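You operate a simulated robot arm through the tools that you are given. There is no shell and no other tool.

You run a simulated robot arm. Do the job below in one go: nothing can be reset, and whatever is moved stays where it is left.

## Task
Start a run at position 3; stop it once a reading shows.
Fine: work from the results page.

It is judged by the outcome, as a careful person would: the job done as asked, and still so three seconds after it is handed in. It fails if anything else is knocked over, pushed out of place, dropped, spilled or broken.

## Robot
A 7-joint arm with a two-finger parallel gripper, fixed in place. Base frame: the origin is at the foot of the arm, x ahead of it, y to its left, z up; the work surface is at about z = 880. Units: mm, degrees, N and s.
With the tool pointing down near the work surface it reaches from about 400 to 900 mm from the base axis. Its first joint turns from -143.0 to 143.0 degrees. Payload 3 kg.
The tool frame sits at the grasp point between the pads (the TCP): z along the fingers, y along the line on which they close. The tips reach 30 mm beyond it. Largest opening 94 mm; finger width 28, thickness 10; the body of the gripper, 50 by 96 mm, starts 55 mm behind the TCP.
Orientation is that of the tool frame in the base frame, as a unit quaternion [x, y, z, w]. With the fingers straight down and closing along the base's y, the tool's x points along the base's -x, its y along +y and its z along -z.

## Interface
- The arm moves only by the tool nudge_tool. Its argument "steps" is a list of rows, each a list of 2 entries, a list of its own where there are three numbers: the shift along the tool's x, y, z in mm, then the turn, a rotation vector about the tool's x, y, z in degrees. In form: [[[x, y, z], [ax, ay, az]], ...]. A call has 1 to 20 rows; each row shifts and turns the commanded pose from where the row before left it, along the tool's axes as they then stand. "gripper" is the finger opening in mm, from 0 to 94, set as the call begins (left out, the last holds). A row lasts 0.2 s, in which the tool goes at most 50 mm and 8.6 degrees; a call with a longer step from one row to the next is refused whole, and so is a gripper value outside its range. Where a pose cannot be reached the arm comes as near as it can. A force on the tool above 40 N (or 10 N above the force at the start of the call, whichever is more), or a blocked arm, ends the call early, and 0.2 s more pass. The fingers move at their own pace (about 72 mm/s each) and stop on an object; they squeeze with about 39 N. The grip force told is the motor's: it shows also when the fingers shut on nothing. Time passes only in rows, and 0.2 s behind the last, so rows that do not move let the fingers close. It gives the time, the measured TCP pose, the force on the tool (base axes), the opening and the grip force at its end, in the units of the frame above (readings bear some noise), with the torque about the TCP (base axes, N m) and any sound that the robot's microphone picked up.
- Cameras (640 x 400 px; columns grow to the right, rows downward): "scene" is fixed at [209.4, -517.5, 1501.8]; the picture's right is [0.84, -0.55, 0.00], its down [-0.28, -0.42, -0.86] and it looks along [0.47, 0.72, -0.51] (base axes); focal length 334 px, centre (320, 200). "wrist" rides on the gripper at [76, 14, -103] in the tool frame; the picture's right is [-0.18, 0.98, 0.00], its down [-0.75, -0.14, -0.64] and it looks along [-0.63, -0.12, 0.77] (tool axes); focal length 243 px, centre (320, 200). There is no depth. A picture from a camera that has moved, and an enlarged one, comes with that camera's place and axes in the base frame and with its lens. The place of the scene camera against the robot may be out by one fixed shift of up to 25 mm in any direction.
- capture(camera): a new picture of that camera. The clock stands still meanwhile.
- enlarge(camera, box): a new picture of the part [left, top, right, bottom] of that camera's present view, enlarged. The clock stands still meanwhile.
- sign_off(): hands the job in; it is judged then, once.

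Nothing tells you positions but the pictures and the camera data. Unless the task says otherwise, let go and move clear before handing in.

The tools are called after "Call:" by a JSON object that holds its "method" and its "body". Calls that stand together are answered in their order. nudge_tool: Moves the arm, as the interface text tells. Its arguments: {"type":"object","properties":{"steps":{"type":"array","items":{"type":"array"}},"gripper":{"type":"number"}},"required":["steps"]} The other tools are called the same way: capture (camera) takes a picture; enlarge (camera, box) takes an enlarged picture of a part of a camera's view; sign_off () hands the job in.

At the start:

```text
time_s: 0.0
ee_pos: [427.6, 290.6, 1265.2]
tool_rot: [0.0, 1.0, -0.001, 0.0]
force: [0.9, -0.2, -0.4]
moment: [0.03, -0.01, 0.01]
opening: 93.8
grip_force: 0.1
```

scene: 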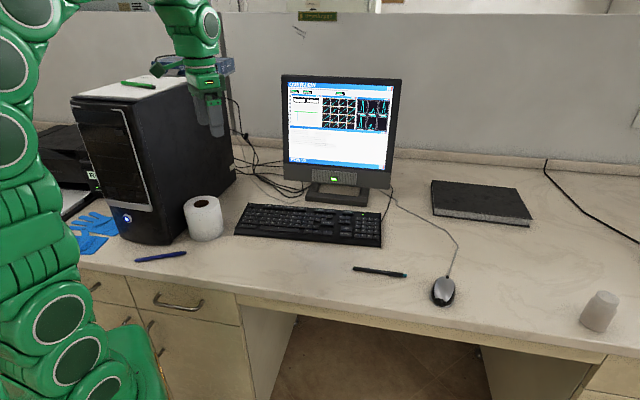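
wrist: 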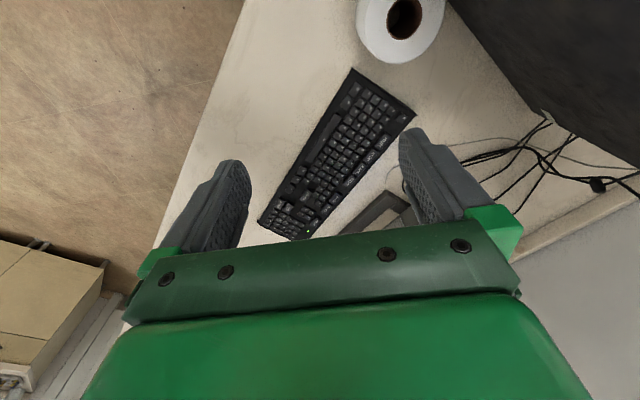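

I see a desk with a monitor, keyboard, mouse, PC tower, paper roll, pens, a notebook and a cup. I'll enlarge the monitor and its surroundings to see the results page and any controls before moving.

Call:
{"method": "enlarge", "body": {"camera": "scene", "box": [275, 70, 405, 210]}}

Call:
{"method": "enlarge", "body": {"camera": "scene", "box": [280, 75, 400, 150]}}

Call:
{"method": "enlarge", "body": {"camera": "scene", "box": [220, 190, 400, 260]}}

Call:
{"method": "enlarge", "body": {"camera": "scene", "box": [340, 230, 480, 320]}}

Call:
{"method": "enlarge", "body": {"camera": "scene", "box": [300, 160, 370, 200]}}

```text
2.86 times, centred on (340, 140) of scene
camera zoom: at [209.4, -517.5, 1501.8], right [0.84, -0.55, 0.0], down [-0.28, -0.42, -0.86], along [0.47, 0.72, -0.51], focal length 956 px, centre (263, 371)
```

zoom: 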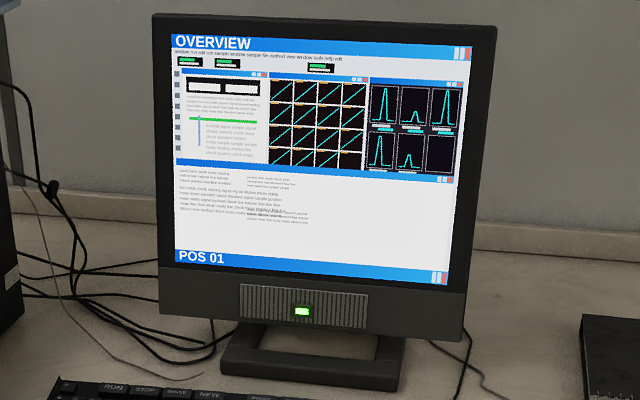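

```text
5.33 times, centred on (340, 112) of scene
camera zoom: at [209.4, -517.5, 1501.8], right [0.84, -0.55, 0.0], down [-0.28, -0.42, -0.86], along [0.47, 0.72, -0.51], focal length 1784 px, centre (213, 667)
```

zoom: 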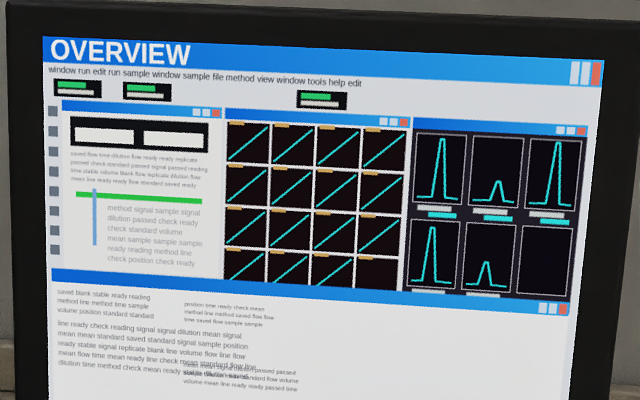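

```text
3.56 times, centred on (310, 225) of scene
camera zoom: at [209.4, -517.5, 1501.8], right [0.84, -0.55, 0.0], down [-0.28, -0.42, -0.86], along [0.47, 0.72, -0.51], focal length 1189 px, centre (356, 111)
```

zoom: 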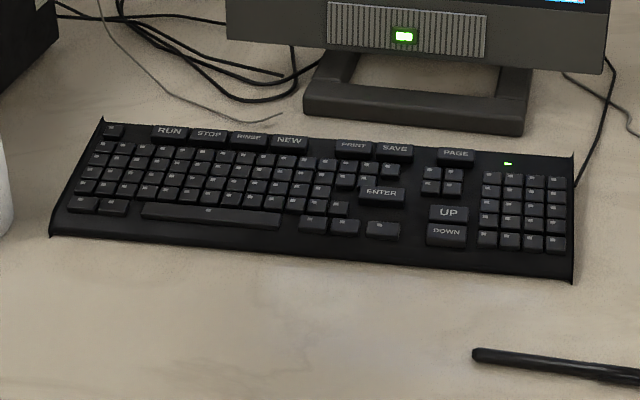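

```text
4.44 times, centred on (410, 275) of scene
camera zoom: at [209.4, -517.5, 1501.8], right [0.84, -0.55, 0.0], down [-0.28, -0.42, -0.86], along [0.47, 0.72, -0.51], focal length 1487 px, centre (-80, -133)
```

zoom: 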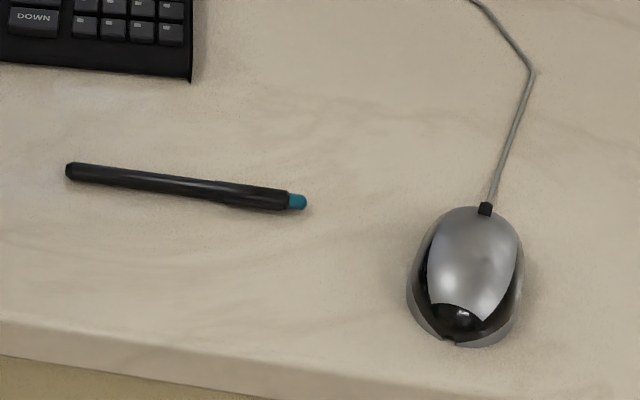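

```text
9.14 times, centred on (335, 180) of scene
camera zoom: at [209.4, -517.5, 1501.8], right [0.84, -0.55, 0.0], down [-0.28, -0.42, -0.86], along [0.47, 0.72, -0.51], focal length 3058 px, centre (183, 383)
```

zoom: 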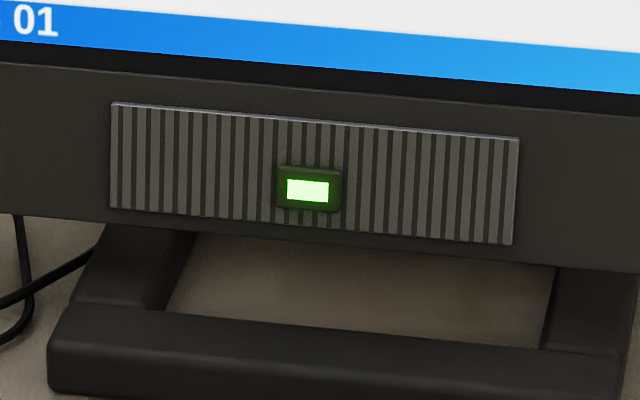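

The screen shows OVERVIEW at POS 01. The keyboard has RUN, STOP, RINSE, NEW, PRINT, SAVE, PAGE, UP and DOWN keys. It is turned about 42° in the base frame, around (690, 270). I'll close the fingers, line the tool up with the keyboard and hover above it to locate the keys with the wrist camera.

Call:
{"method": "nudge_tool", "body": {"steps": [[[0, 0, 0], [0, 0, -8.05]], [[0, 0, 0], [0, 0, -8.05]], [[0, 0, 0], [0, 0, -8.05]], [[0, 0, 0], [0, 0, -8.05]], [[0, 0, 0], [0, 0, -8.05]], [[0, 0, 0], [0, 0, -8.05]], [[-19.75, -25.9, 14.4], [0, 0, 0]], [[-19.75, -25.9, 14.4], [0, 0, 0]], [[-19.75, -25.9, 14.4], [0, 0, 0]], [[-19.75, -25.9, 14.4], [0, 0, 0]], [[-19.75, -25.9, 14.4], [0, 0, 0]], [[-19.75, -25.9, 14.4], [0, 0, 0]], [[-19.75, -25.9, 14.4], [0, 0, 0]], [[-19.75, -25.9, 14.4], [0, 0, 0]], [[0, 0, 0], [0, 0, 0]]], "gripper": 0}}

```text
time_s: 3.2
ee_pos: [688.9, 272.7, 1147.9]
tool_rot: [-0.409, 0.913, 0.0, 0.001]
force: [0.5, -0.7, -0.2]
moment: [0.06, -0.01, 0.03]
opening: 0.0
grip_force: 33.1
```

The tool is now above the keyboard with the fingers closed. I'll take a wrist picture to measure the keys.

Call:
{"method": "capture", "body": {"camera": "wrist"}}

Call:
{"method": "capture", "body": {"camera": "scene"}}

```text
taken
camera wrist: at [626.0, 224.9, 1250.1], right [-0.61, 0.79, 0.0], down [0.61, 0.47, 0.64], along [0.51, 0.39, -0.77], focal length 243 px, centre (320, 200)
```

wrist: 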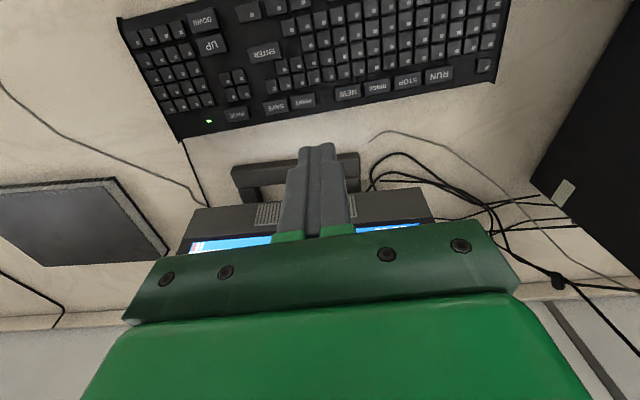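

```text
taken
```

scene: 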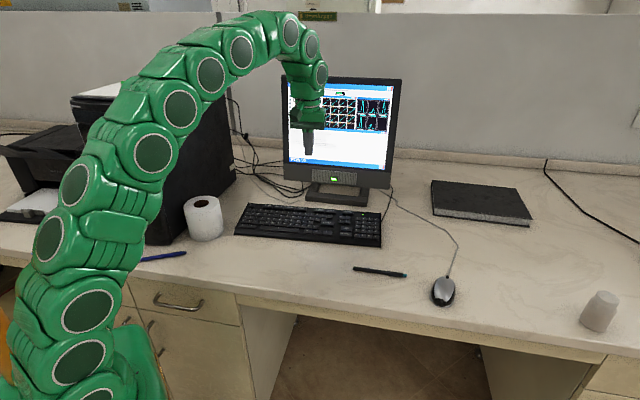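

The wrist view shows the whole function row, upside down. I'll enlarge it for accurate key positions.

Call:
{"method": "enlarge", "body": {"camera": "wrist", "box": [110, 0, 310, 145]}}

Call:
{"method": "enlarge", "body": {"camera": "wrist", "box": [310, 0, 510, 125]}}

Call:
{"method": "enlarge", "body": {"camera": "wrist", "box": [260, 130, 390, 250]}}

```text
2.76 times, centred on (210, 72) of wrist
camera zoom: at [626.0, 224.9, 1250.1], right [-0.61, 0.79, 0.0], down [0.61, 0.47, 0.64], along [0.51, 0.39, -0.77], focal length 669 px, centre (623, 552)
```

zoom: 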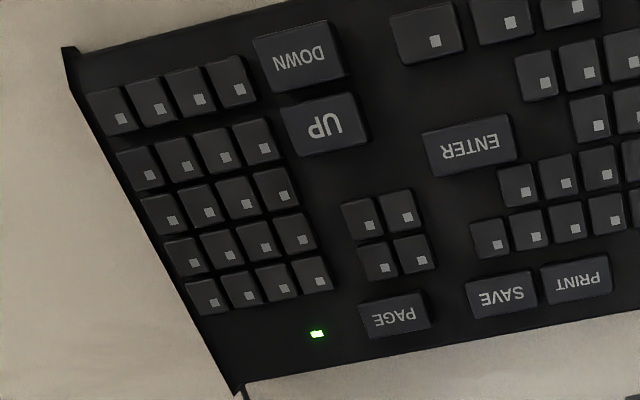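

```text
3.20 times, centred on (410, 62) of wrist
camera zoom: at [626.0, 224.9, 1250.1], right [-0.61, 0.79, 0.0], down [0.61, 0.47, 0.64], along [0.51, 0.39, -0.77], focal length 776 px, centre (32, 640)
```

zoom: 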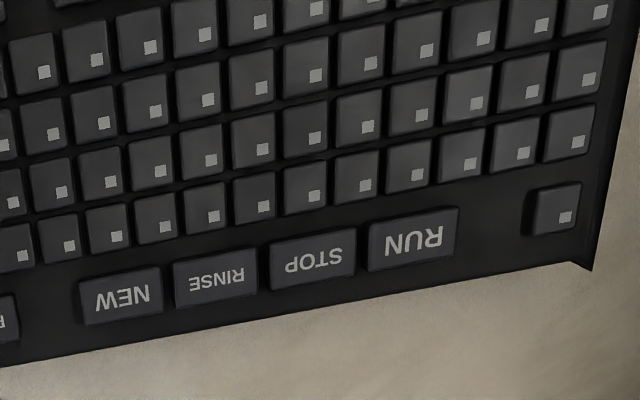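

```text
3.33 times, centred on (325, 190) of wrist
camera zoom: at [626.0, 224.9, 1250.1], right [-0.61, 0.79, 0.0], down [0.61, 0.47, 0.64], along [0.51, 0.39, -0.77], focal length 809 px, centre (303, 233)
```

zoom: 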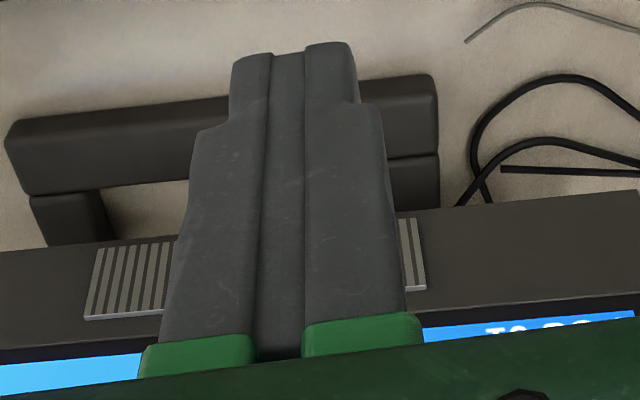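

The key tops lie along the keyboard axis: RUN ≈ (592, 397), STOP ≈ (622, 371), PAGE ≈ (803, 211), UP ≈ (743, 149), with heights around z 900. I'll tilt the tool 25° so one fingertip edge presses and the hand leans away from the monitor, then hover above PAGE.

Call:
{"method": "nudge_tool", "body": {"steps": [[[0, 0, 0], [0, -8.3333, 0]], [[0, 0, 0], [0, -8.3333, 0]], [[0, 0, 0], [0, -8.3333, 0]], [[-5.33, -25.22, 2.48], [0, 0, 0]], [[-5.33, -25.22, 2.48], [0, 0, 0]], [[-5.33, -25.22, 2.48], [0, 0, 0]], [[-5.33, -25.22, 2.48], [0, 0, 0]], [[-5.33, -25.22, 2.48], [0, 0, 0]], [[15.85, 0, 33.98], [0, 0, 0]], [[15.85, 0, 33.98], [0, 0, 0]], [[15.85, 0, 33.98], [0, 0, 0]], [[15.85, 0, 33.98], [0, 0, 0]], [[0, 0, 0], [0, 0, 0]]]}}

Call:
{"method": "capture", "body": {"camera": "wrist"}}

Call:
{"method": "capture", "body": {"camera": "scene"}}

```text
time_s: 6.0
ee_pos: [801.3, 209.1, 998.1]
tool_rot: [-0.399, 0.891, 0.089, 0.197]
force: [-1.1, -0.3, 0.5]
moment: [-0.01, -0.03, 0.01]
opening: 0.0
grip_force: 32.9
```

```text
taken
camera wrist: at [714.9, 134.6, 1059.5], right [-0.62, 0.78, 0.08], down [0.38, 0.21, 0.9], along [0.68, 0.59, -0.43], focal length 243 px, centre (320, 200)
```

wrist: 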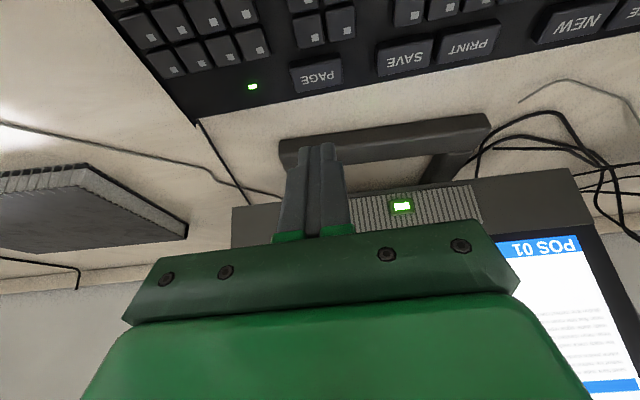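

```text
taken
```

scene: 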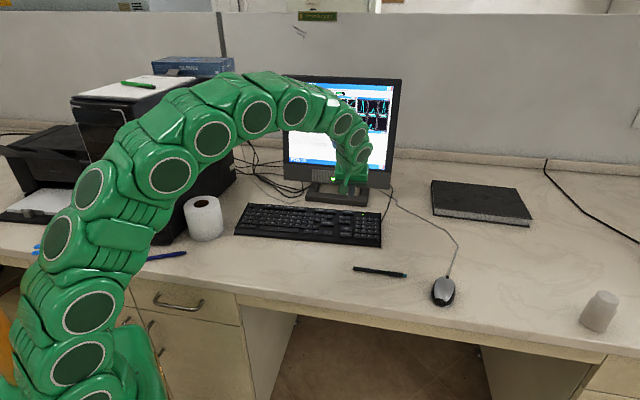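

The tool hovers above PAGE, clear of the monitor. A close-up from this second viewpoint will give the key's height.

Call:
{"method": "enlarge", "body": {"camera": "wrist", "box": [270, 30, 390, 105]}}

Call:
{"method": "enlarge", "body": {"camera": "wrist", "box": [260, 130, 380, 250]}}

```text
5.33 times, centred on (330, 68) of wrist
camera zoom: at [714.9, 134.6, 1059.5], right [-0.62, 0.78, 0.08], down [0.38, 0.21, 0.9], along [0.68, 0.59, -0.43], focal length 1294 px, centre (267, 907)
```

zoom: 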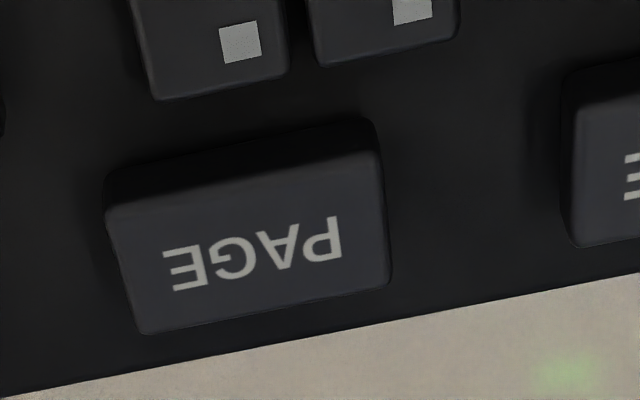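

```text
3.33 times, centred on (320, 190) of wrist
camera zoom: at [714.9, 134.6, 1059.5], right [-0.62, 0.78, 0.08], down [0.38, 0.21, 0.9], along [0.68, 0.59, -0.43], focal length 809 px, centre (320, 233)
```

zoom: 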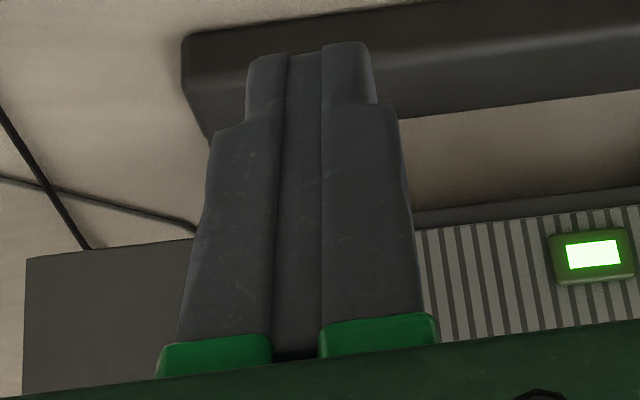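

Combining the two views puts the PAGE key top at about (795, 211, 915). I'll go down to about 12 mm above it and check alignment.

Call:
{"method": "nudge_tool", "body": {"steps": [[[9.09, 3.04, 16.72], [0, 0, 0]], [[9.09, 3.04, 16.73], [0, 0, 0]], [[0, 0, 0], [0, 0, 0]], [[0, 0, 0], [0, 0, 0]]]}}

Call:
{"method": "enlarge", "body": {"camera": "wrist", "box": [240, 60, 400, 200]}}

Call:
{"method": "enlarge", "body": {"camera": "scene", "box": [290, 140, 390, 240]}}

```text
time_s: 7.0
ee_pos: [794.6, 212.7, 962.6]
tool_rot: [-0.399, 0.891, 0.089, 0.198]
force: [0.1, -0.1, 0.2]
moment: [-0.01, -0.01, 0.0]
opening: 0.0
grip_force: 32.9
```

```text
2.86 times, centred on (320, 130) of wrist
camera zoom: at [708.6, 137.6, 1022.4], right [-0.62, 0.78, 0.08], down [0.38, 0.21, 0.9], along [0.68, 0.59, -0.43], focal length 693 px, centre (320, 400)
```

zoom: 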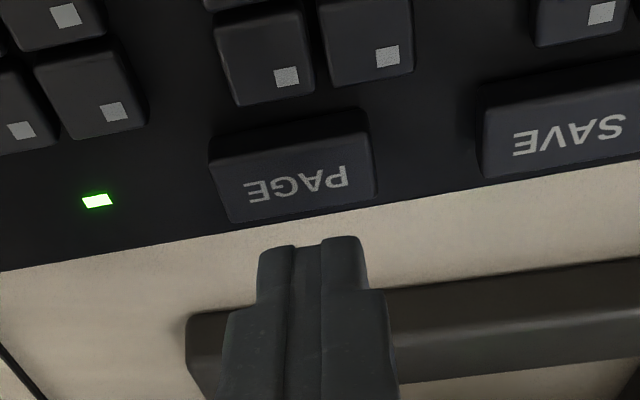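

```text
4.00 times, centred on (340, 190) of scene
camera zoom: at [209.4, -517.5, 1501.8], right [0.84, -0.55, 0.0], down [-0.28, -0.42, -0.86], along [0.47, 0.72, -0.51], focal length 1338 px, centre (240, 240)
```

zoom: 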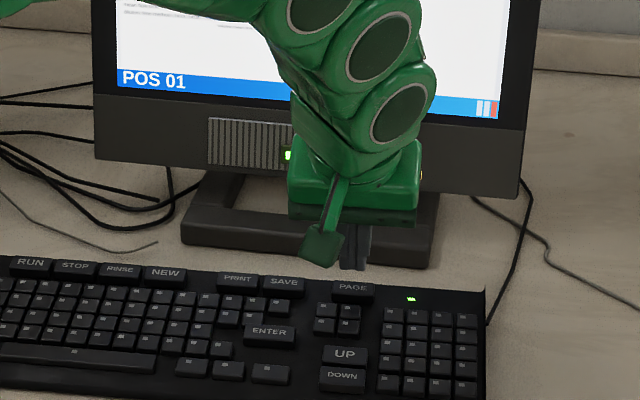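

The fingertip is centred on PAGE along the key and slightly behind it. I'll correct by about 4 mm, come to just above the key, then press in small steps.

Call:
{"method": "nudge_tool", "body": {"steps": [[[4.44, -0.65, 4.55], [0, 0, 0]], [[4.44, -0.65, 4.55], [0, 0, 0]], [[0, 0, 0], [0, 0, 0]], [[0, 0, 0], [0, 0, 0]]]}}

Call:
{"method": "enlarge", "body": {"camera": "wrist", "box": [240, 60, 400, 200]}}

Call:
{"method": "enlarge", "body": {"camera": "scene", "box": [340, 175, 400, 230]}}

```text
time_s: 8.0
ee_pos: [794.8, 208.5, 950.3]
tool_rot: [-0.4, 0.891, 0.088, 0.197]
force: [0.2, 0.5, 0.5]
moment: [-0.02, -0.01, -0.01]
opening: 0.0
grip_force: 33.4
```

```text
2.86 times, centred on (320, 130) of wrist
camera zoom: at [707.7, 133.7, 1010.2], right [-0.62, 0.78, 0.08], down [0.38, 0.21, 0.9], along [0.68, 0.59, -0.43], focal length 693 px, centre (320, 400)
```

zoom: 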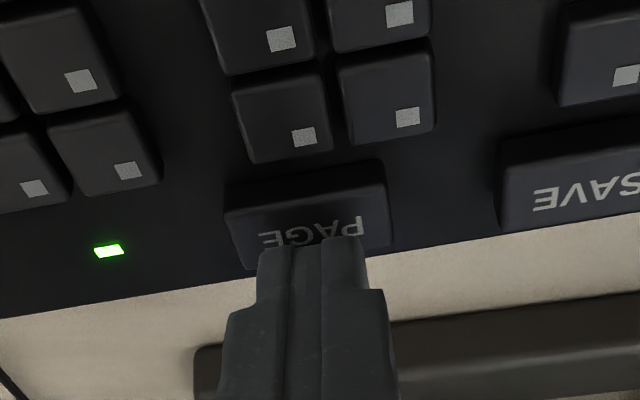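

```text
7.27 times, centred on (370, 202) of scene
camera zoom: at [209.4, -517.5, 1501.8], right [0.84, -0.55, 0.0], down [-0.28, -0.42, -0.86], along [0.47, 0.72, -0.51], focal length 2433 px, centre (-44, 182)
```

zoom: 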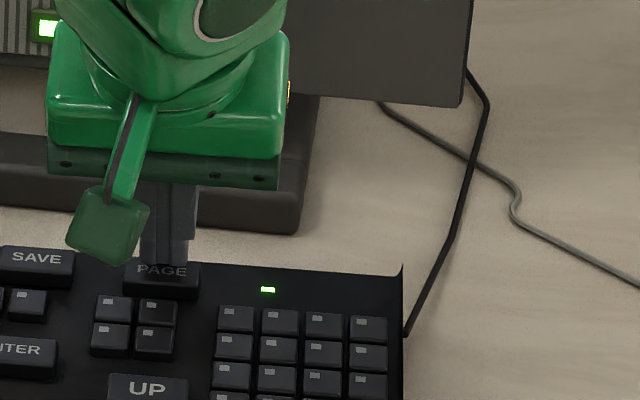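

The fingertip edge is now directly over the PAGE label, about 3–4 mm up. I'll press down gently in 1 mm rows.

Call:
{"method": "nudge_tool", "body": {"steps": [[[0.42, 0, 0.91], [0, 0, 0]], [[0.42, 0, 0.91], [0, 0, 0]], [[0.42, 0, 0.91], [0, 0, 0]], [[0.42, 0, 0.91], [0, 0, 0]], [[0.42, 0, 0.91], [0, 0, 0]]]}}

Call:
{"method": "enlarge", "body": {"camera": "scene", "box": [275, 70, 405, 210]}}

```text
time_s: 9.2
ee_pos: [794.7, 208.3, 946.1]
tool_rot: [-0.399, 0.891, 0.088, 0.198]
force: [-0.4, 2.1, 8.1]
moment: [0.07, -0.02, -0.04]
opening: 0.2
grip_force: 33.0
heard: click
```

```text
2.86 times, centred on (340, 140) of scene
camera zoom: at [209.4, -517.5, 1501.8], right [0.84, -0.55, 0.0], down [-0.28, -0.42, -0.86], along [0.47, 0.72, -0.51], focal length 956 px, centre (263, 371)
```

zoom: 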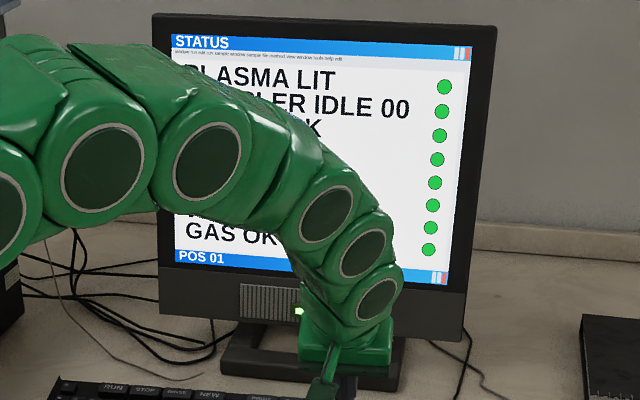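

A click sounded and the page changed to STATUS, still at POS 01. I'll lift off and press PAGE again to reach the results page.

Call:
{"method": "nudge_tool", "body": {"steps": [[[-1.06, 0, -2.27], [0, 0, 0]], [[-1.06, 0, -2.27], [0, 0, 0]], [[-0.85, 0, -1.8], [0, 0, 0]], [[0, 0, 0], [0, 0, 0]]]}}

Call:
{"method": "enlarge", "body": {"camera": "scene", "box": [275, 70, 405, 210]}}

```text
time_s: 10.2
ee_pos: [794.3, 208.0, 952.9]
tool_rot: [-0.399, 0.891, 0.089, 0.197]
force: [0.4, 0.1, 0.4]
moment: [-0.04, 0.02, 0.0]
opening: 0.2
grip_force: 32.9
```

```text
2.86 times, centred on (340, 140) of scene
camera zoom: at [209.4, -517.5, 1501.8], right [0.84, -0.55, 0.0], down [-0.28, -0.42, -0.86], along [0.47, 0.72, -0.51], focal length 956 px, centre (263, 371)
```

zoom: 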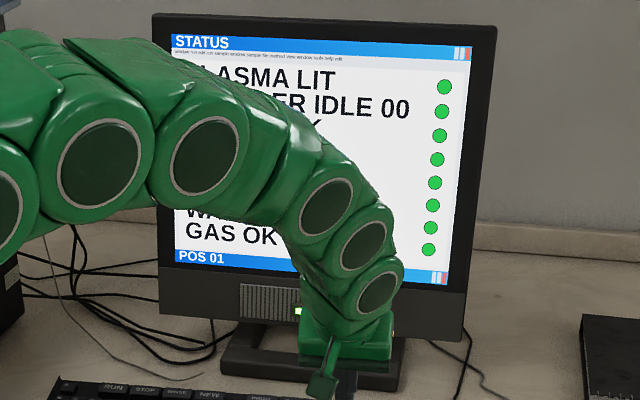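

STATUS is still showing and the key has been released. I'll press PAGE a second time.

Call:
{"method": "nudge_tool", "body": {"steps": [[[0.85, 0, 1.8], [0, 0, 0]], [[0.42, 0, 0.91], [0, 0, 0]], [[0.42, 0, 0.91], [0, 0, 0]], [[0.42, 0, 0.91], [0, 0, 0]], [[0.42, 0, 0.91], [0, 0, 0]], [[0.42, 0, 0.91], [0, 0, 0]]]}}

Call:
{"method": "enlarge", "body": {"camera": "scene", "box": [275, 70, 405, 210]}}

```text
time_s: 11.6
ee_pos: [792.9, 208.0, 945.5]
tool_rot: [-0.4, 0.891, 0.089, 0.198]
force: [2.9, -0.3, 5.9]
moment: [-0.03, -0.09, 0.01]
opening: 0.0
grip_force: 32.6
heard: click
```

```text
2.86 times, centred on (340, 140) of scene
camera zoom: at [209.4, -517.5, 1501.8], right [0.84, -0.55, 0.0], down [-0.28, -0.42, -0.86], along [0.47, 0.72, -0.51], focal length 956 px, centre (263, 371)
```

zoom: 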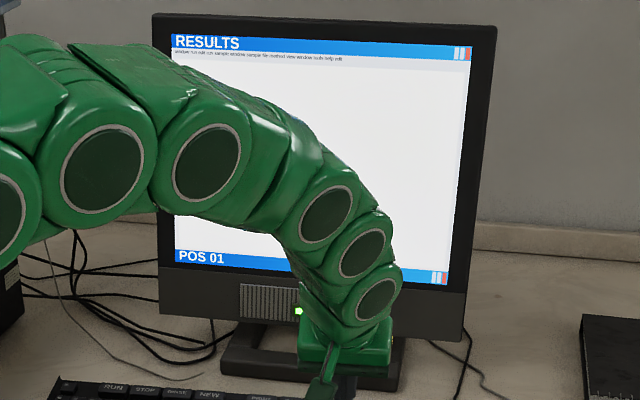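

The RESULTS page is up, with POS 01. I'll lift straight off PAGE and move to hover over UP.

Call:
{"method": "nudge_tool", "body": {"steps": [[[-2.0, 0, -4.3], [0, 0, 0]], [[-8.5, 0, -18.25], [0, 0, 0]], [[-8.5, 0, -18.25], [0, 0, 0]], [[23.7, 0.33, -11.1], [0, 0, 0]], [[23.7, 0.33, -11.1], [0, 0, 0]], [[23.7, 0.33, -11.1], [0, 0, 0]], [[0, 0, 0], [0, 0, 0]], [[0, 0, 0], [0, 0, 0]]]}}

Call:
{"method": "capture", "body": {"camera": "wrist"}}

Call:
{"method": "enlarge", "body": {"camera": "scene", "box": [275, 70, 405, 210]}}

```text
time_s: 13.4
ee_pos: [741.2, 149.1, 990.3]
tool_rot: [-0.4, 0.89, 0.089, 0.198]
force: [-1.1, 0.3, 0.0]
moment: [0.02, -0.03, -0.03]
opening: 0.0
grip_force: 32.7
```

```text
taken
camera wrist: at [654.3, 75.3, 1051.6], right [-0.62, 0.78, 0.08], down [0.38, 0.21, 0.9], along [0.68, 0.59, -0.43], focal length 243 px, centre (320, 200)
```

wrist: 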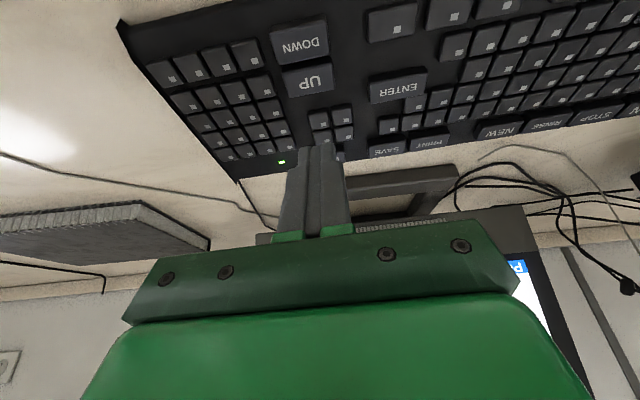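

```text
2.86 times, centred on (340, 140) of scene
camera zoom: at [209.4, -517.5, 1501.8], right [0.84, -0.55, 0.0], down [-0.28, -0.42, -0.86], along [0.47, 0.72, -0.51], focal length 956 px, centre (263, 371)
```

zoom: 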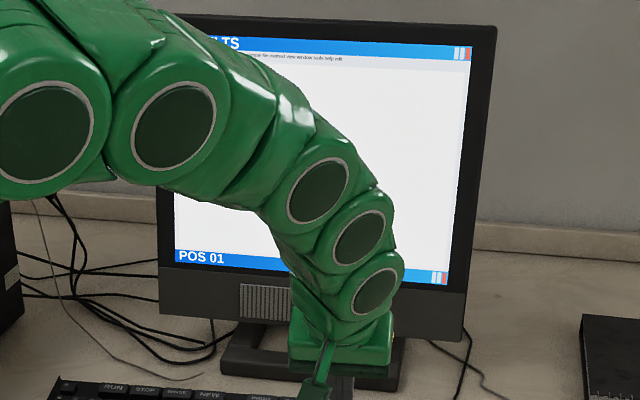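

The page stays on RESULTS and the POS readout is still visible from the scene camera. I'll measure UP from this viewpoint.

Call:
{"method": "enlarge", "body": {"camera": "wrist", "box": [250, 20, 370, 95]}}

```text
5.33 times, centred on (310, 58) of wrist
camera zoom: at [654.3, 75.3, 1051.6], right [-0.62, 0.78, 0.08], down [0.38, 0.21, 0.9], along [0.68, 0.59, -0.43], focal length 1294 px, centre (373, 960)
```

zoom: 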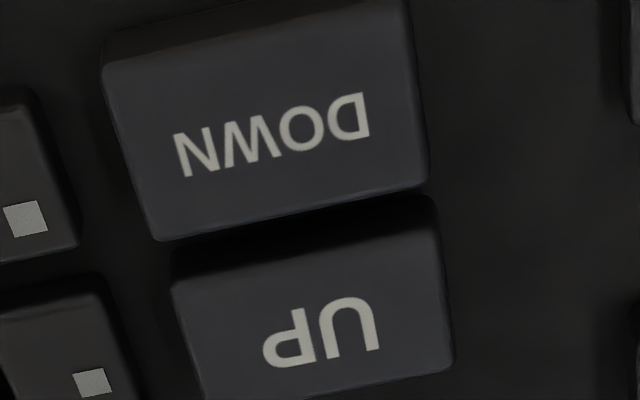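

UP comes out at about (740.5, 150, 908). I'll lower to about 7 mm above it and check.

Call:
{"method": "nudge_tool", "body": {"steps": [[[10.43, 0.69, 18.85], [0, 0, 0]], [[10.43, 0.69, 18.85], [0, 0, 0]], [[0, 0, 0], [0, 0, 0]], [[0, 0, 0], [0, 0, 0]]]}}

Call:
{"method": "enlarge", "body": {"camera": "wrist", "box": [240, 60, 400, 200]}}

Call:
{"method": "enlarge", "body": {"camera": "scene", "box": [320, 175, 400, 250]}}

```text
time_s: 14.4
ee_pos: [739.3, 147.5, 948.6]
tool_rot: [-0.4, 0.891, 0.09, 0.198]
force: [-0.6, -0.7, 0.6]
moment: [-0.01, -0.03, -0.01]
opening: 0.1
grip_force: 32.9
```

```text
2.86 times, centred on (320, 130) of wrist
camera zoom: at [653.3, 73.6, 1008.9], right [-0.62, 0.78, 0.08], down [0.38, 0.21, 0.9], along [0.68, 0.59, -0.43], focal length 693 px, centre (320, 400)
```

zoom: 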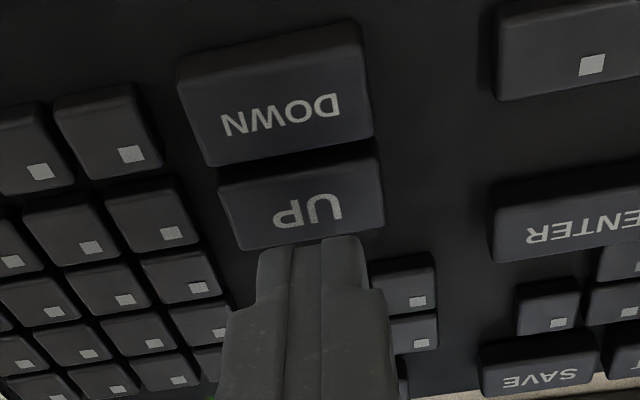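

```text
5.33 times, centred on (360, 212) of scene
camera zoom: at [209.4, -517.5, 1501.8], right [0.84, -0.55, 0.0], down [-0.28, -0.42, -0.86], along [0.47, 0.72, -0.51], focal length 1784 px, centre (107, 133)
```

zoom: 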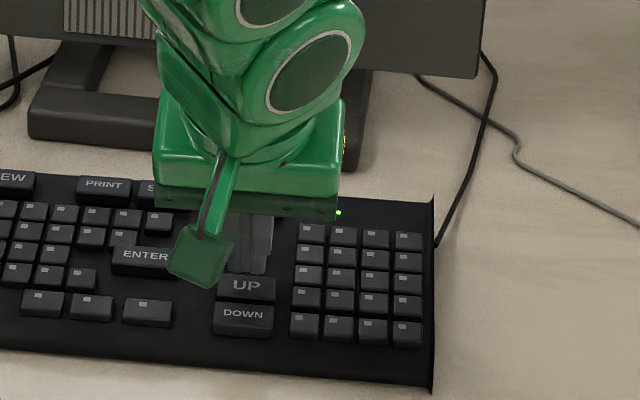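

The tip is well lined up over UP. I'll press it once.

Call:
{"method": "nudge_tool", "body": {"steps": [[[1.06, 0, 2.27], [0, 0, 0]], [[1.06, 0, 2.27], [0, 0, 0]], [[0.42, 0, 0.91], [0, 0, 0]], [[0.42, 0, 0.91], [0, 0, 0]], [[0.42, 0, 0.91], [0, 0, 0]], [[0.42, 0, 0.91], [0, 0, 0]]]}}

Call:
{"method": "enlarge", "body": {"camera": "scene", "box": [275, 70, 405, 210]}}

```text
time_s: 15.8
ee_pos: [739.1, 147.7, 937.2]
tool_rot: [-0.4, 0.891, 0.089, 0.198]
force: [-1.2, 0.1, 3.1]
moment: [0.04, 0.04, 0.02]
opening: 0.0
grip_force: 32.8
heard: click
```

```text
2.86 times, centred on (340, 140) of scene
camera zoom: at [209.4, -517.5, 1501.8], right [0.84, -0.55, 0.0], down [-0.28, -0.42, -0.86], along [0.47, 0.72, -0.51], focal length 956 px, centre (263, 371)
```

zoom: 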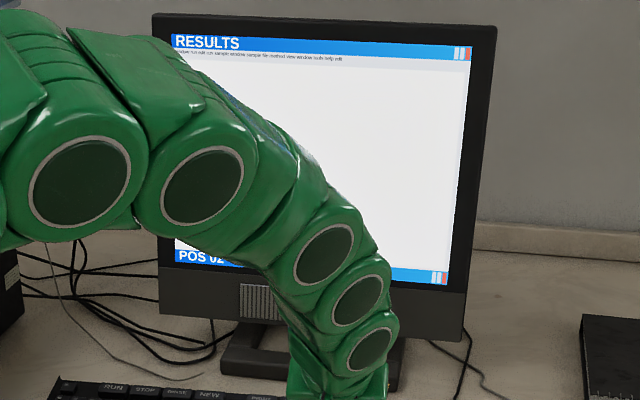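

One press clicked and the readout went to POS 02. I'll release and press UP once more.

Call:
{"method": "nudge_tool", "body": {"steps": [[[-1.06, 0, -2.27], [0, 0, 0]], [[-1.06, 0, -2.27], [0, 0, 0]], [[-1.06, 0, -2.27], [0, 0, 0]], [[0, 0, 0], [0, 0, 0]]]}}

Call:
{"method": "enlarge", "body": {"camera": "scene", "box": [275, 70, 405, 210]}}

```text
time_s: 16.8
ee_pos: [738.2, 149.1, 944.9]
tool_rot: [-0.4, 0.891, 0.089, 0.198]
force: [-0.4, 0.8, -0.7]
moment: [0.01, -0.01, 0.02]
opening: 0.0
grip_force: 33.0
```

```text
2.86 times, centred on (340, 140) of scene
camera zoom: at [209.4, -517.5, 1501.8], right [0.84, -0.55, 0.0], down [-0.28, -0.42, -0.86], along [0.47, 0.72, -0.51], focal length 956 px, centre (263, 371)
```

zoom: 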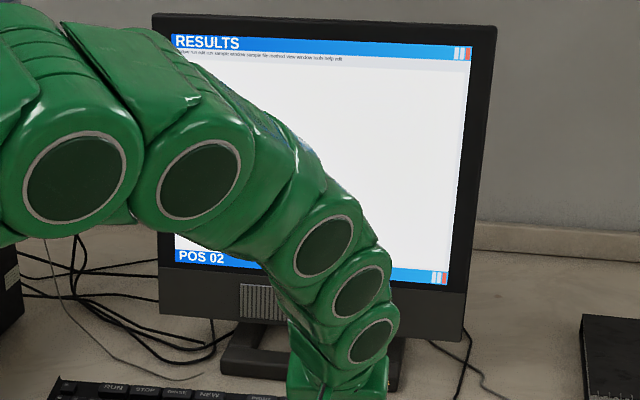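

POS 02 is confirmed with the key released. Pressing UP a second time.

Call:
{"method": "nudge_tool", "body": {"steps": [[[1.06, 0, 2.27], [0, 0, 0]], [[0.42, 0, 0.91], [0, 0, 0]], [[0.42, 0, 0.91], [0, 0, 0]], [[0.42, 0, 0.91], [0, 0, 0]], [[0.42, 0, 0.91], [0, 0, 0]], [[0.42, 0, 0.91], [0, 0, 0]]]}}

Call:
{"method": "enlarge", "body": {"camera": "scene", "box": [275, 70, 405, 210]}}

```text
time_s: 18.2
ee_pos: [737.9, 150.0, 937.3]
tool_rot: [-0.399, 0.891, 0.088, 0.198]
force: [1.0, -0.7, 3.1]
moment: [-0.02, -0.04, -0.03]
opening: 0.2
grip_force: 32.8
heard: click
```

```text
2.86 times, centred on (340, 140) of scene
camera zoom: at [209.4, -517.5, 1501.8], right [0.84, -0.55, 0.0], down [-0.28, -0.42, -0.86], along [0.47, 0.72, -0.51], focal length 956 px, centre (263, 371)
```

zoom: 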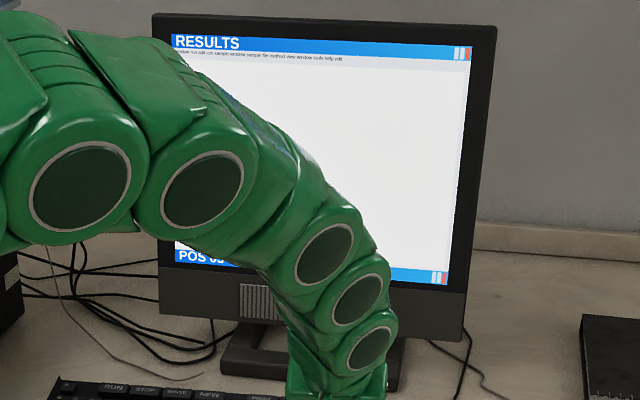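

The readout looks to have moved to POS 03, partly hidden by the arm. I'll lift off UP and travel to hover near RUN, then check the screen again.

Call:
{"method": "nudge_tool", "body": {"steps": [[[-2.0, 0, -4.3], [0, 0, 0]], [[-8.5, 0, -18.25], [0, 0, 0]], [[-8.5, 0, -18.25], [0, 0, 0]], [[-7.5, 0, -16.0], [0, 0, 0]], [[-10.3, 38.15, 4.8], [0, 0, 0]], [[-10.3, 38.15, 4.8], [0, 0, 0]], [[-10.3, 38.15, 4.8], [0, 0, 0]], [[-10.3, 38.15, 4.8], [0, 0, 0]], [[-10.3, 38.15, 4.8], [0, 0, 0]], [[-10.3, 38.15, 4.8], [0, 0, 0]], [[-10.3, 38.15, 4.8], [0, 0, 0]], [[0, 0, 0], [0, 0, 0]], [[0, 0, 0], [0, 0, 0]]]}}

Call:
{"method": "capture", "body": {"camera": "wrist"}}

Call:
{"method": "capture", "body": {"camera": "scene"}}

Call:
{"method": "enlarge", "body": {"camera": "scene", "box": [275, 70, 405, 210]}}

```text
time_s: 21.0
ee_pos: [594.0, 386.6, 1001.2]
tool_rot: [-0.4, 0.891, 0.088, 0.197]
force: [0.2, 0.1, 0.3]
moment: [0.02, -0.01, -0.03]
opening: 0.3
grip_force: 33.3
```

```text
taken
camera wrist: at [506.9, 311.1, 1062.1], right [-0.62, 0.78, 0.08], down [0.38, 0.21, 0.9], along [0.68, 0.59, -0.43], focal length 243 px, centre (320, 200)
```

wrist: 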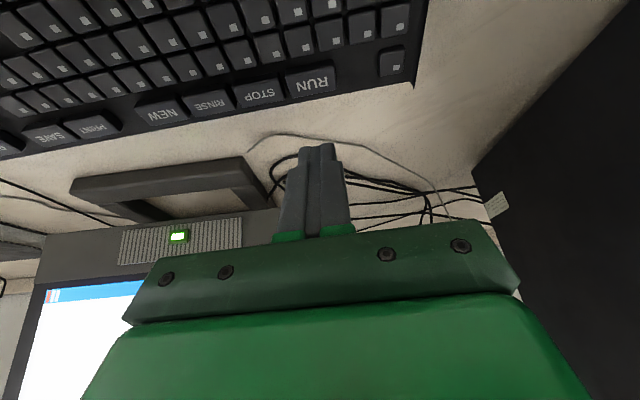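

```text
taken
```

scene: 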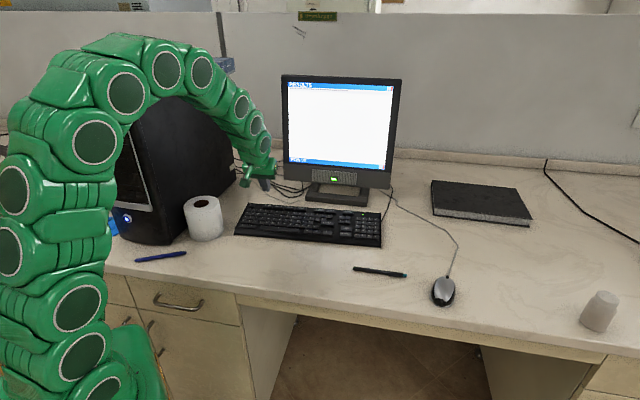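

```text
2.86 times, centred on (340, 140) of scene
camera zoom: at [209.4, -517.5, 1501.8], right [0.84, -0.55, 0.0], down [-0.28, -0.42, -0.86], along [0.47, 0.72, -0.51], focal length 956 px, centre (263, 371)
```

zoom: 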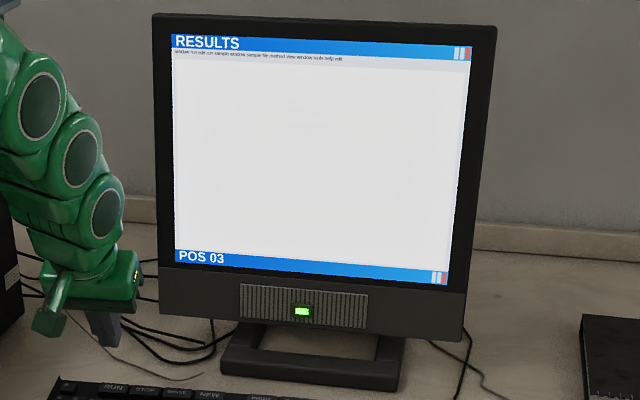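

The screen reads RESULTS and POS 03, and it is fully visible from here. I'll enlarge the wrist view to pin down RUN and STOP.

Call:
{"method": "enlarge", "body": {"camera": "wrist", "box": [220, 45, 350, 125]}}

```text
4.92 times, centred on (285, 85) of wrist
camera zoom: at [506.9, 311.1, 1062.1], right [-0.62, 0.78, 0.08], down [0.38, 0.21, 0.9], along [0.68, 0.59, -0.43], focal length 1194 px, centre (492, 766)
```

zoom: 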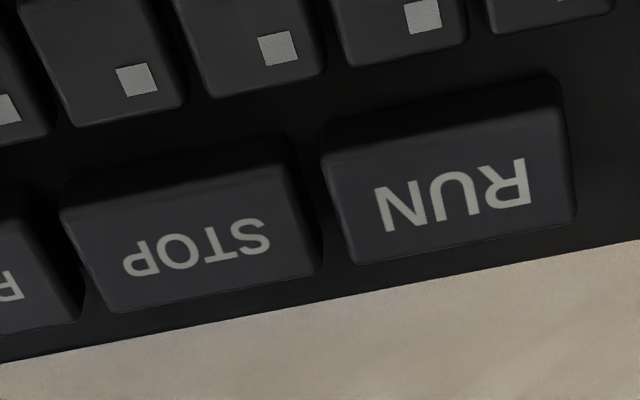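

Both views agree: RUN is at (594.5, 390, 915) and STOP at (623, 364.5, 915). I'll lower to about 10 mm above RUN and verify.

Call:
{"method": "nudge_tool", "body": {"steps": [[[9.7, 0.95, 19.75], [0, 0, 0]], [[9.7, 0.95, 19.75], [0, 0, 0]], [[0, 0, 0], [0, 0, 0]], [[0, 0, 0], [0, 0, 0]]]}}

Call:
{"method": "enlarge", "body": {"camera": "wrist", "box": [240, 60, 400, 200]}}

```text
time_s: 22.0
ee_pos: [590.9, 385.3, 957.0]
tool_rot: [-0.399, 0.891, 0.088, 0.198]
force: [-0.7, 0.5, -0.2]
moment: [0.01, -0.04, -0.03]
opening: 0.0
grip_force: 33.3
```

```text
2.86 times, centred on (320, 130) of wrist
camera zoom: at [504.6, 312.1, 1016.9], right [-0.62, 0.78, 0.08], down [0.38, 0.21, 0.9], along [0.68, 0.59, -0.43], focal length 693 px, centre (320, 400)
```

zoom: 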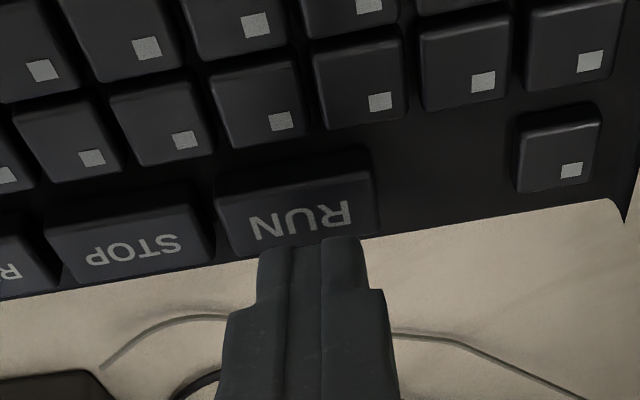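

The tip is aligned with RUN and well away from STOP. I'll press RUN now and watch the screen.

Call:
{"method": "nudge_tool", "body": {"steps": [[[1.06, 0, 2.27], [0, 0, 0]], [[1.06, 0, 2.27], [0, 0, 0]], [[0.42, 0, 0.91], [0, 0, 0]], [[0.42, 0, 0.91], [0, 0, 0]], [[0.42, 0, 0.91], [0, 0, 0]], [[0.42, 0, 0.91], [0, 0, 0]], [[0.42, 0, 0.91], [0, 0, 0]]]}}

Call:
{"method": "enlarge", "body": {"camera": "scene", "box": [275, 70, 405, 210]}}

```text
time_s: 23.6
ee_pos: [590.9, 386.2, 946.7]
tool_rot: [-0.399, 0.891, 0.088, 0.198]
force: [-0.9, -0.3, 2.4]
moment: [0.03, 0.02, 0.01]
opening: 0.3
grip_force: 32.9
heard: click
```

```text
2.86 times, centred on (340, 140) of scene
camera zoom: at [209.4, -517.5, 1501.8], right [0.84, -0.55, 0.0], down [-0.28, -0.42, -0.86], along [0.47, 0.72, -0.51], focal length 956 px, centre (263, 371)
```

zoom: 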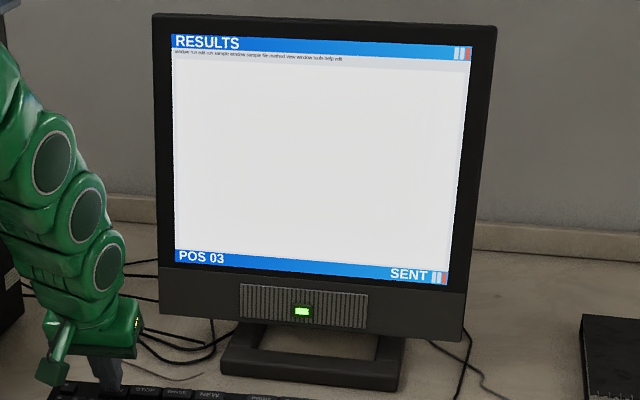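

RUN clicked and the screen shows SENT at POS 03. I'll lift off and move to hover over STOP while waiting for a reading.

Call:
{"method": "nudge_tool", "body": {"steps": [[[-2.5, 0, -5.4], [0, 0, 0]], [[-2.5, 0, -5.4], [0, 0, 0]], [[-0.72, -19.25, 0.34], [0, 0, 0]], [[-0.72, -19.25, 0.34], [0, 0, 0]], [[0, 0, 0], [0, 0, 0]]]}}

Call:
{"method": "enlarge", "body": {"camera": "scene", "box": [275, 70, 405, 210]}}

Call:
{"method": "enlarge", "body": {"camera": "wrist", "box": [240, 60, 400, 200]}}

```text
time_s: 24.8
ee_pos: [621.5, 363.0, 958.0]
tool_rot: [-0.399, 0.891, 0.088, 0.198]
force: [-1.1, -0.3, 0.7]
moment: [0.0, 0.02, 0.0]
opening: 0.1
grip_force: 33.0
```

```text
2.86 times, centred on (340, 140) of scene
camera zoom: at [209.4, -517.5, 1501.8], right [0.84, -0.55, 0.0], down [-0.28, -0.42, -0.86], along [0.47, 0.72, -0.51], focal length 956 px, centre (263, 371)
```

zoom: 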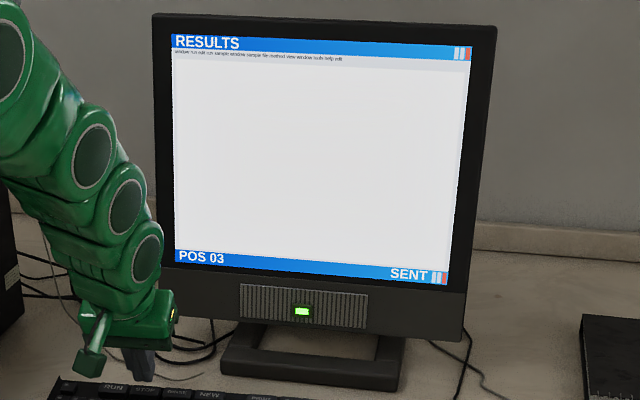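

```text
2.86 times, centred on (320, 130) of wrist
camera zoom: at [534.6, 287.5, 1019.1], right [-0.62, 0.78, 0.08], down [0.38, 0.21, 0.9], along [0.68, 0.59, -0.43], focal length 693 px, centre (320, 400)
```

zoom: 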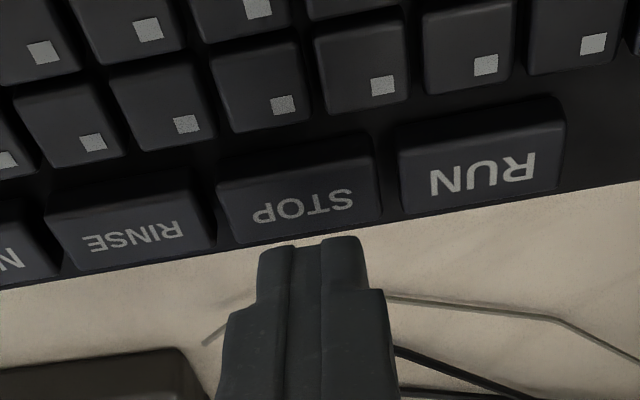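

The tip is over STOP, and the screen still shows only SENT with no reading. I'll wait in short steps, holding still, until a reading appears.

Call:
{"method": "nudge_tool", "body": {"steps": [[[0, 0, 0], [0, 0, 0]], [[0, 0, 0], [0, 0, 0]], [[0, 0, 0], [0, 0, 0]], [[0, 0, 0], [0, 0, 0]]]}}

Call:
{"method": "enlarge", "body": {"camera": "scene", "box": [275, 70, 405, 210]}}

```text
time_s: 25.8
ee_pos: [620.9, 362.6, 958.3]
tool_rot: [-0.399, 0.891, 0.088, 0.198]
force: [0.1, 0.4, -0.4]
moment: [-0.01, -0.03, -0.01]
opening: 0.3
grip_force: 33.1
```

```text
2.86 times, centred on (340, 140) of scene
camera zoom: at [209.4, -517.5, 1501.8], right [0.84, -0.55, 0.0], down [-0.28, -0.42, -0.86], along [0.47, 0.72, -0.51], focal length 956 px, centre (263, 371)
```

zoom: 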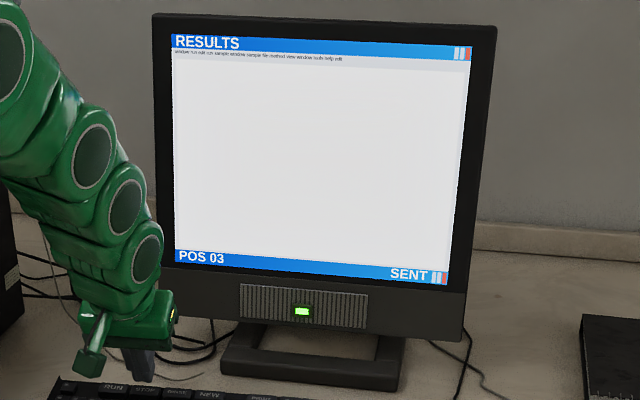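

Still SENT with no reading. I'll keep holding and waiting.

Call:
{"method": "nudge_tool", "body": {"steps": [[[0, 0, 0], [0, 0, 0]], [[0, 0, 0], [0, 0, 0]], [[0, 0, 0], [0, 0, 0]], [[0, 0, 0], [0, 0, 0]], [[0, 0, 0], [0, 0, 0]], [[0, 0, 0], [0, 0, 0]], [[0, 0, 0], [0, 0, 0]]]}}

Call:
{"method": "enlarge", "body": {"camera": "scene", "box": [275, 70, 405, 210]}}

```text
time_s: 27.4
ee_pos: [620.4, 361.0, 958.8]
tool_rot: [-0.399, 0.891, 0.089, 0.198]
force: [0.3, -0.1, -0.1]
moment: [0.01, -0.02, -0.02]
opening: 0.2
grip_force: 32.9
```

```text
2.86 times, centred on (340, 140) of scene
camera zoom: at [209.4, -517.5, 1501.8], right [0.84, -0.55, 0.0], down [-0.28, -0.42, -0.86], along [0.47, 0.72, -0.51], focal length 956 px, centre (263, 371)
```

zoom: 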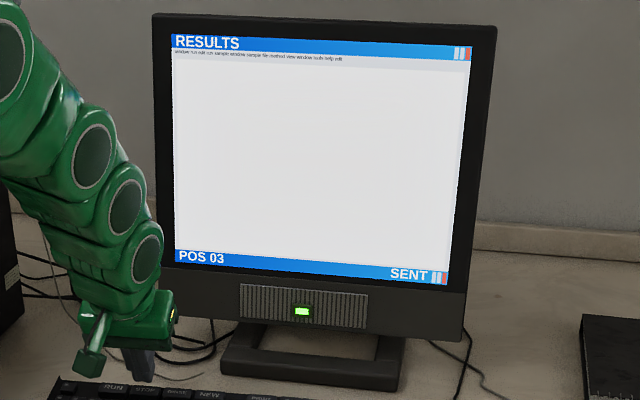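

It still says SENT after nearly 4 s. Sampling may take a while, so I'll keep waiting and checking.

Call:
{"method": "nudge_tool", "body": {"steps": [[[0, 0, 0], [0, 0, 0]], [[0, 0, 0], [0, 0, 0]], [[0, 0, 0], [0, 0, 0]], [[0, 0, 0], [0, 0, 0]], [[0, 0, 0], [0, 0, 0]], [[0, 0, 0], [0, 0, 0]], [[0, 0, 0], [0, 0, 0]], [[0, 0, 0], [0, 0, 0]], [[0, 0, 0], [0, 0, 0]]]}}

Call:
{"method": "enlarge", "body": {"camera": "scene", "box": [275, 70, 405, 210]}}

```text
time_s: 29.4
ee_pos: [620.6, 363.7, 957.8]
tool_rot: [-0.399, 0.891, 0.088, 0.197]
force: [0.0, 0.6, 0.4]
moment: [-0.03, -0.02, 0.03]
opening: 0.0
grip_force: 32.3
```

```text
2.86 times, centred on (340, 140) of scene
camera zoom: at [209.4, -517.5, 1501.8], right [0.84, -0.55, 0.0], down [-0.28, -0.42, -0.86], along [0.47, 0.72, -0.51], focal length 956 px, centre (263, 371)
```

zoom: 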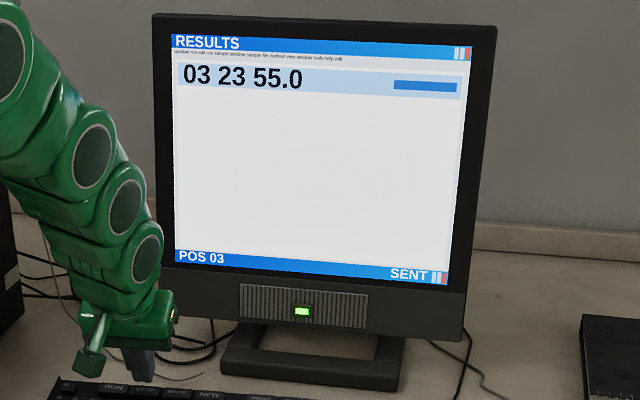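

A reading line has appeared: "03 23 55.0". I'll look closely at it before pressing STOP.

Call:
{"method": "enlarge", "body": {"camera": "scene", "box": [282, 74, 396, 110]}}

```text
5.61 times, centred on (339, 92) of scene
camera zoom: at [209.4, -517.5, 1501.8], right [0.84, -0.55, 0.0], down [-0.28, -0.42, -0.86], along [0.47, 0.72, -0.51], focal length 1878 px, centre (213, 806)
```

zoom: 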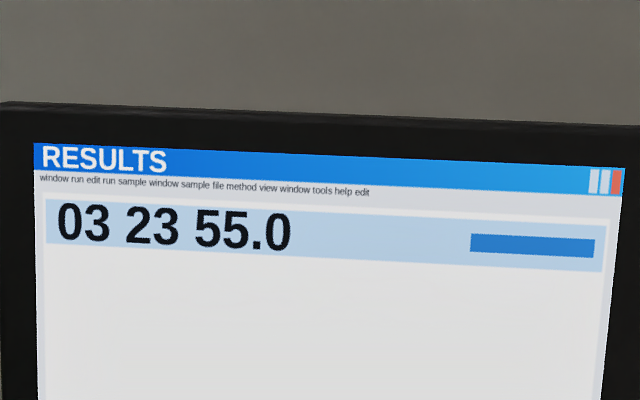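

The row is for position 03 with a value of 55.0, so the reading shows. I'll press STOP now.

Call:
{"method": "nudge_tool", "body": {"steps": [[[1.06, 0, 2.27], [0, 0, 0]], [[1.06, 0, 2.27], [0, 0, 0]], [[0.85, 0, 1.81], [0, 0, 0]], [[0.42, 0, 0.91], [0, 0, 0]], [[0.42, 0, 0.91], [0, 0, 0]], [[0.42, 0, 0.91], [0, 0, 0]], [[0.42, 0, 0.91], [0, 0, 0]], [[0.42, 0, 0.91], [0, 0, 0]]]}}

Call:
{"method": "enlarge", "body": {"camera": "scene", "box": [275, 70, 405, 210]}}

```text
time_s: 31.2
ee_pos: [618.8, 361.4, 945.5]
tool_rot: [-0.4, 0.891, 0.088, 0.197]
force: [0.8, 0.2, 3.6]
moment: [-0.02, -0.05, -0.01]
opening: 0.2
grip_force: 32.4
heard: click
```

```text
2.86 times, centred on (340, 140) of scene
camera zoom: at [209.4, -517.5, 1501.8], right [0.84, -0.55, 0.0], down [-0.28, -0.42, -0.86], along [0.47, 0.72, -0.51], focal length 956 px, centre (263, 371)
```

zoom: 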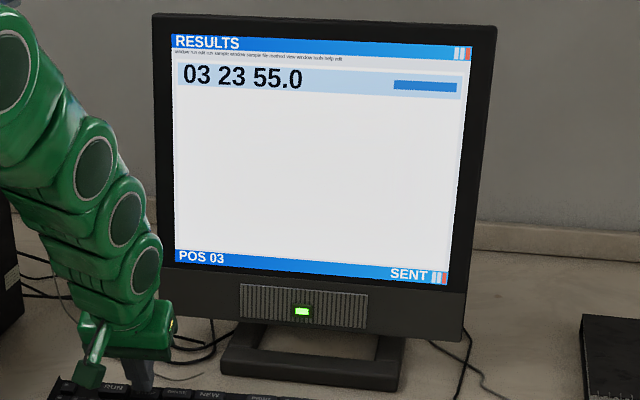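

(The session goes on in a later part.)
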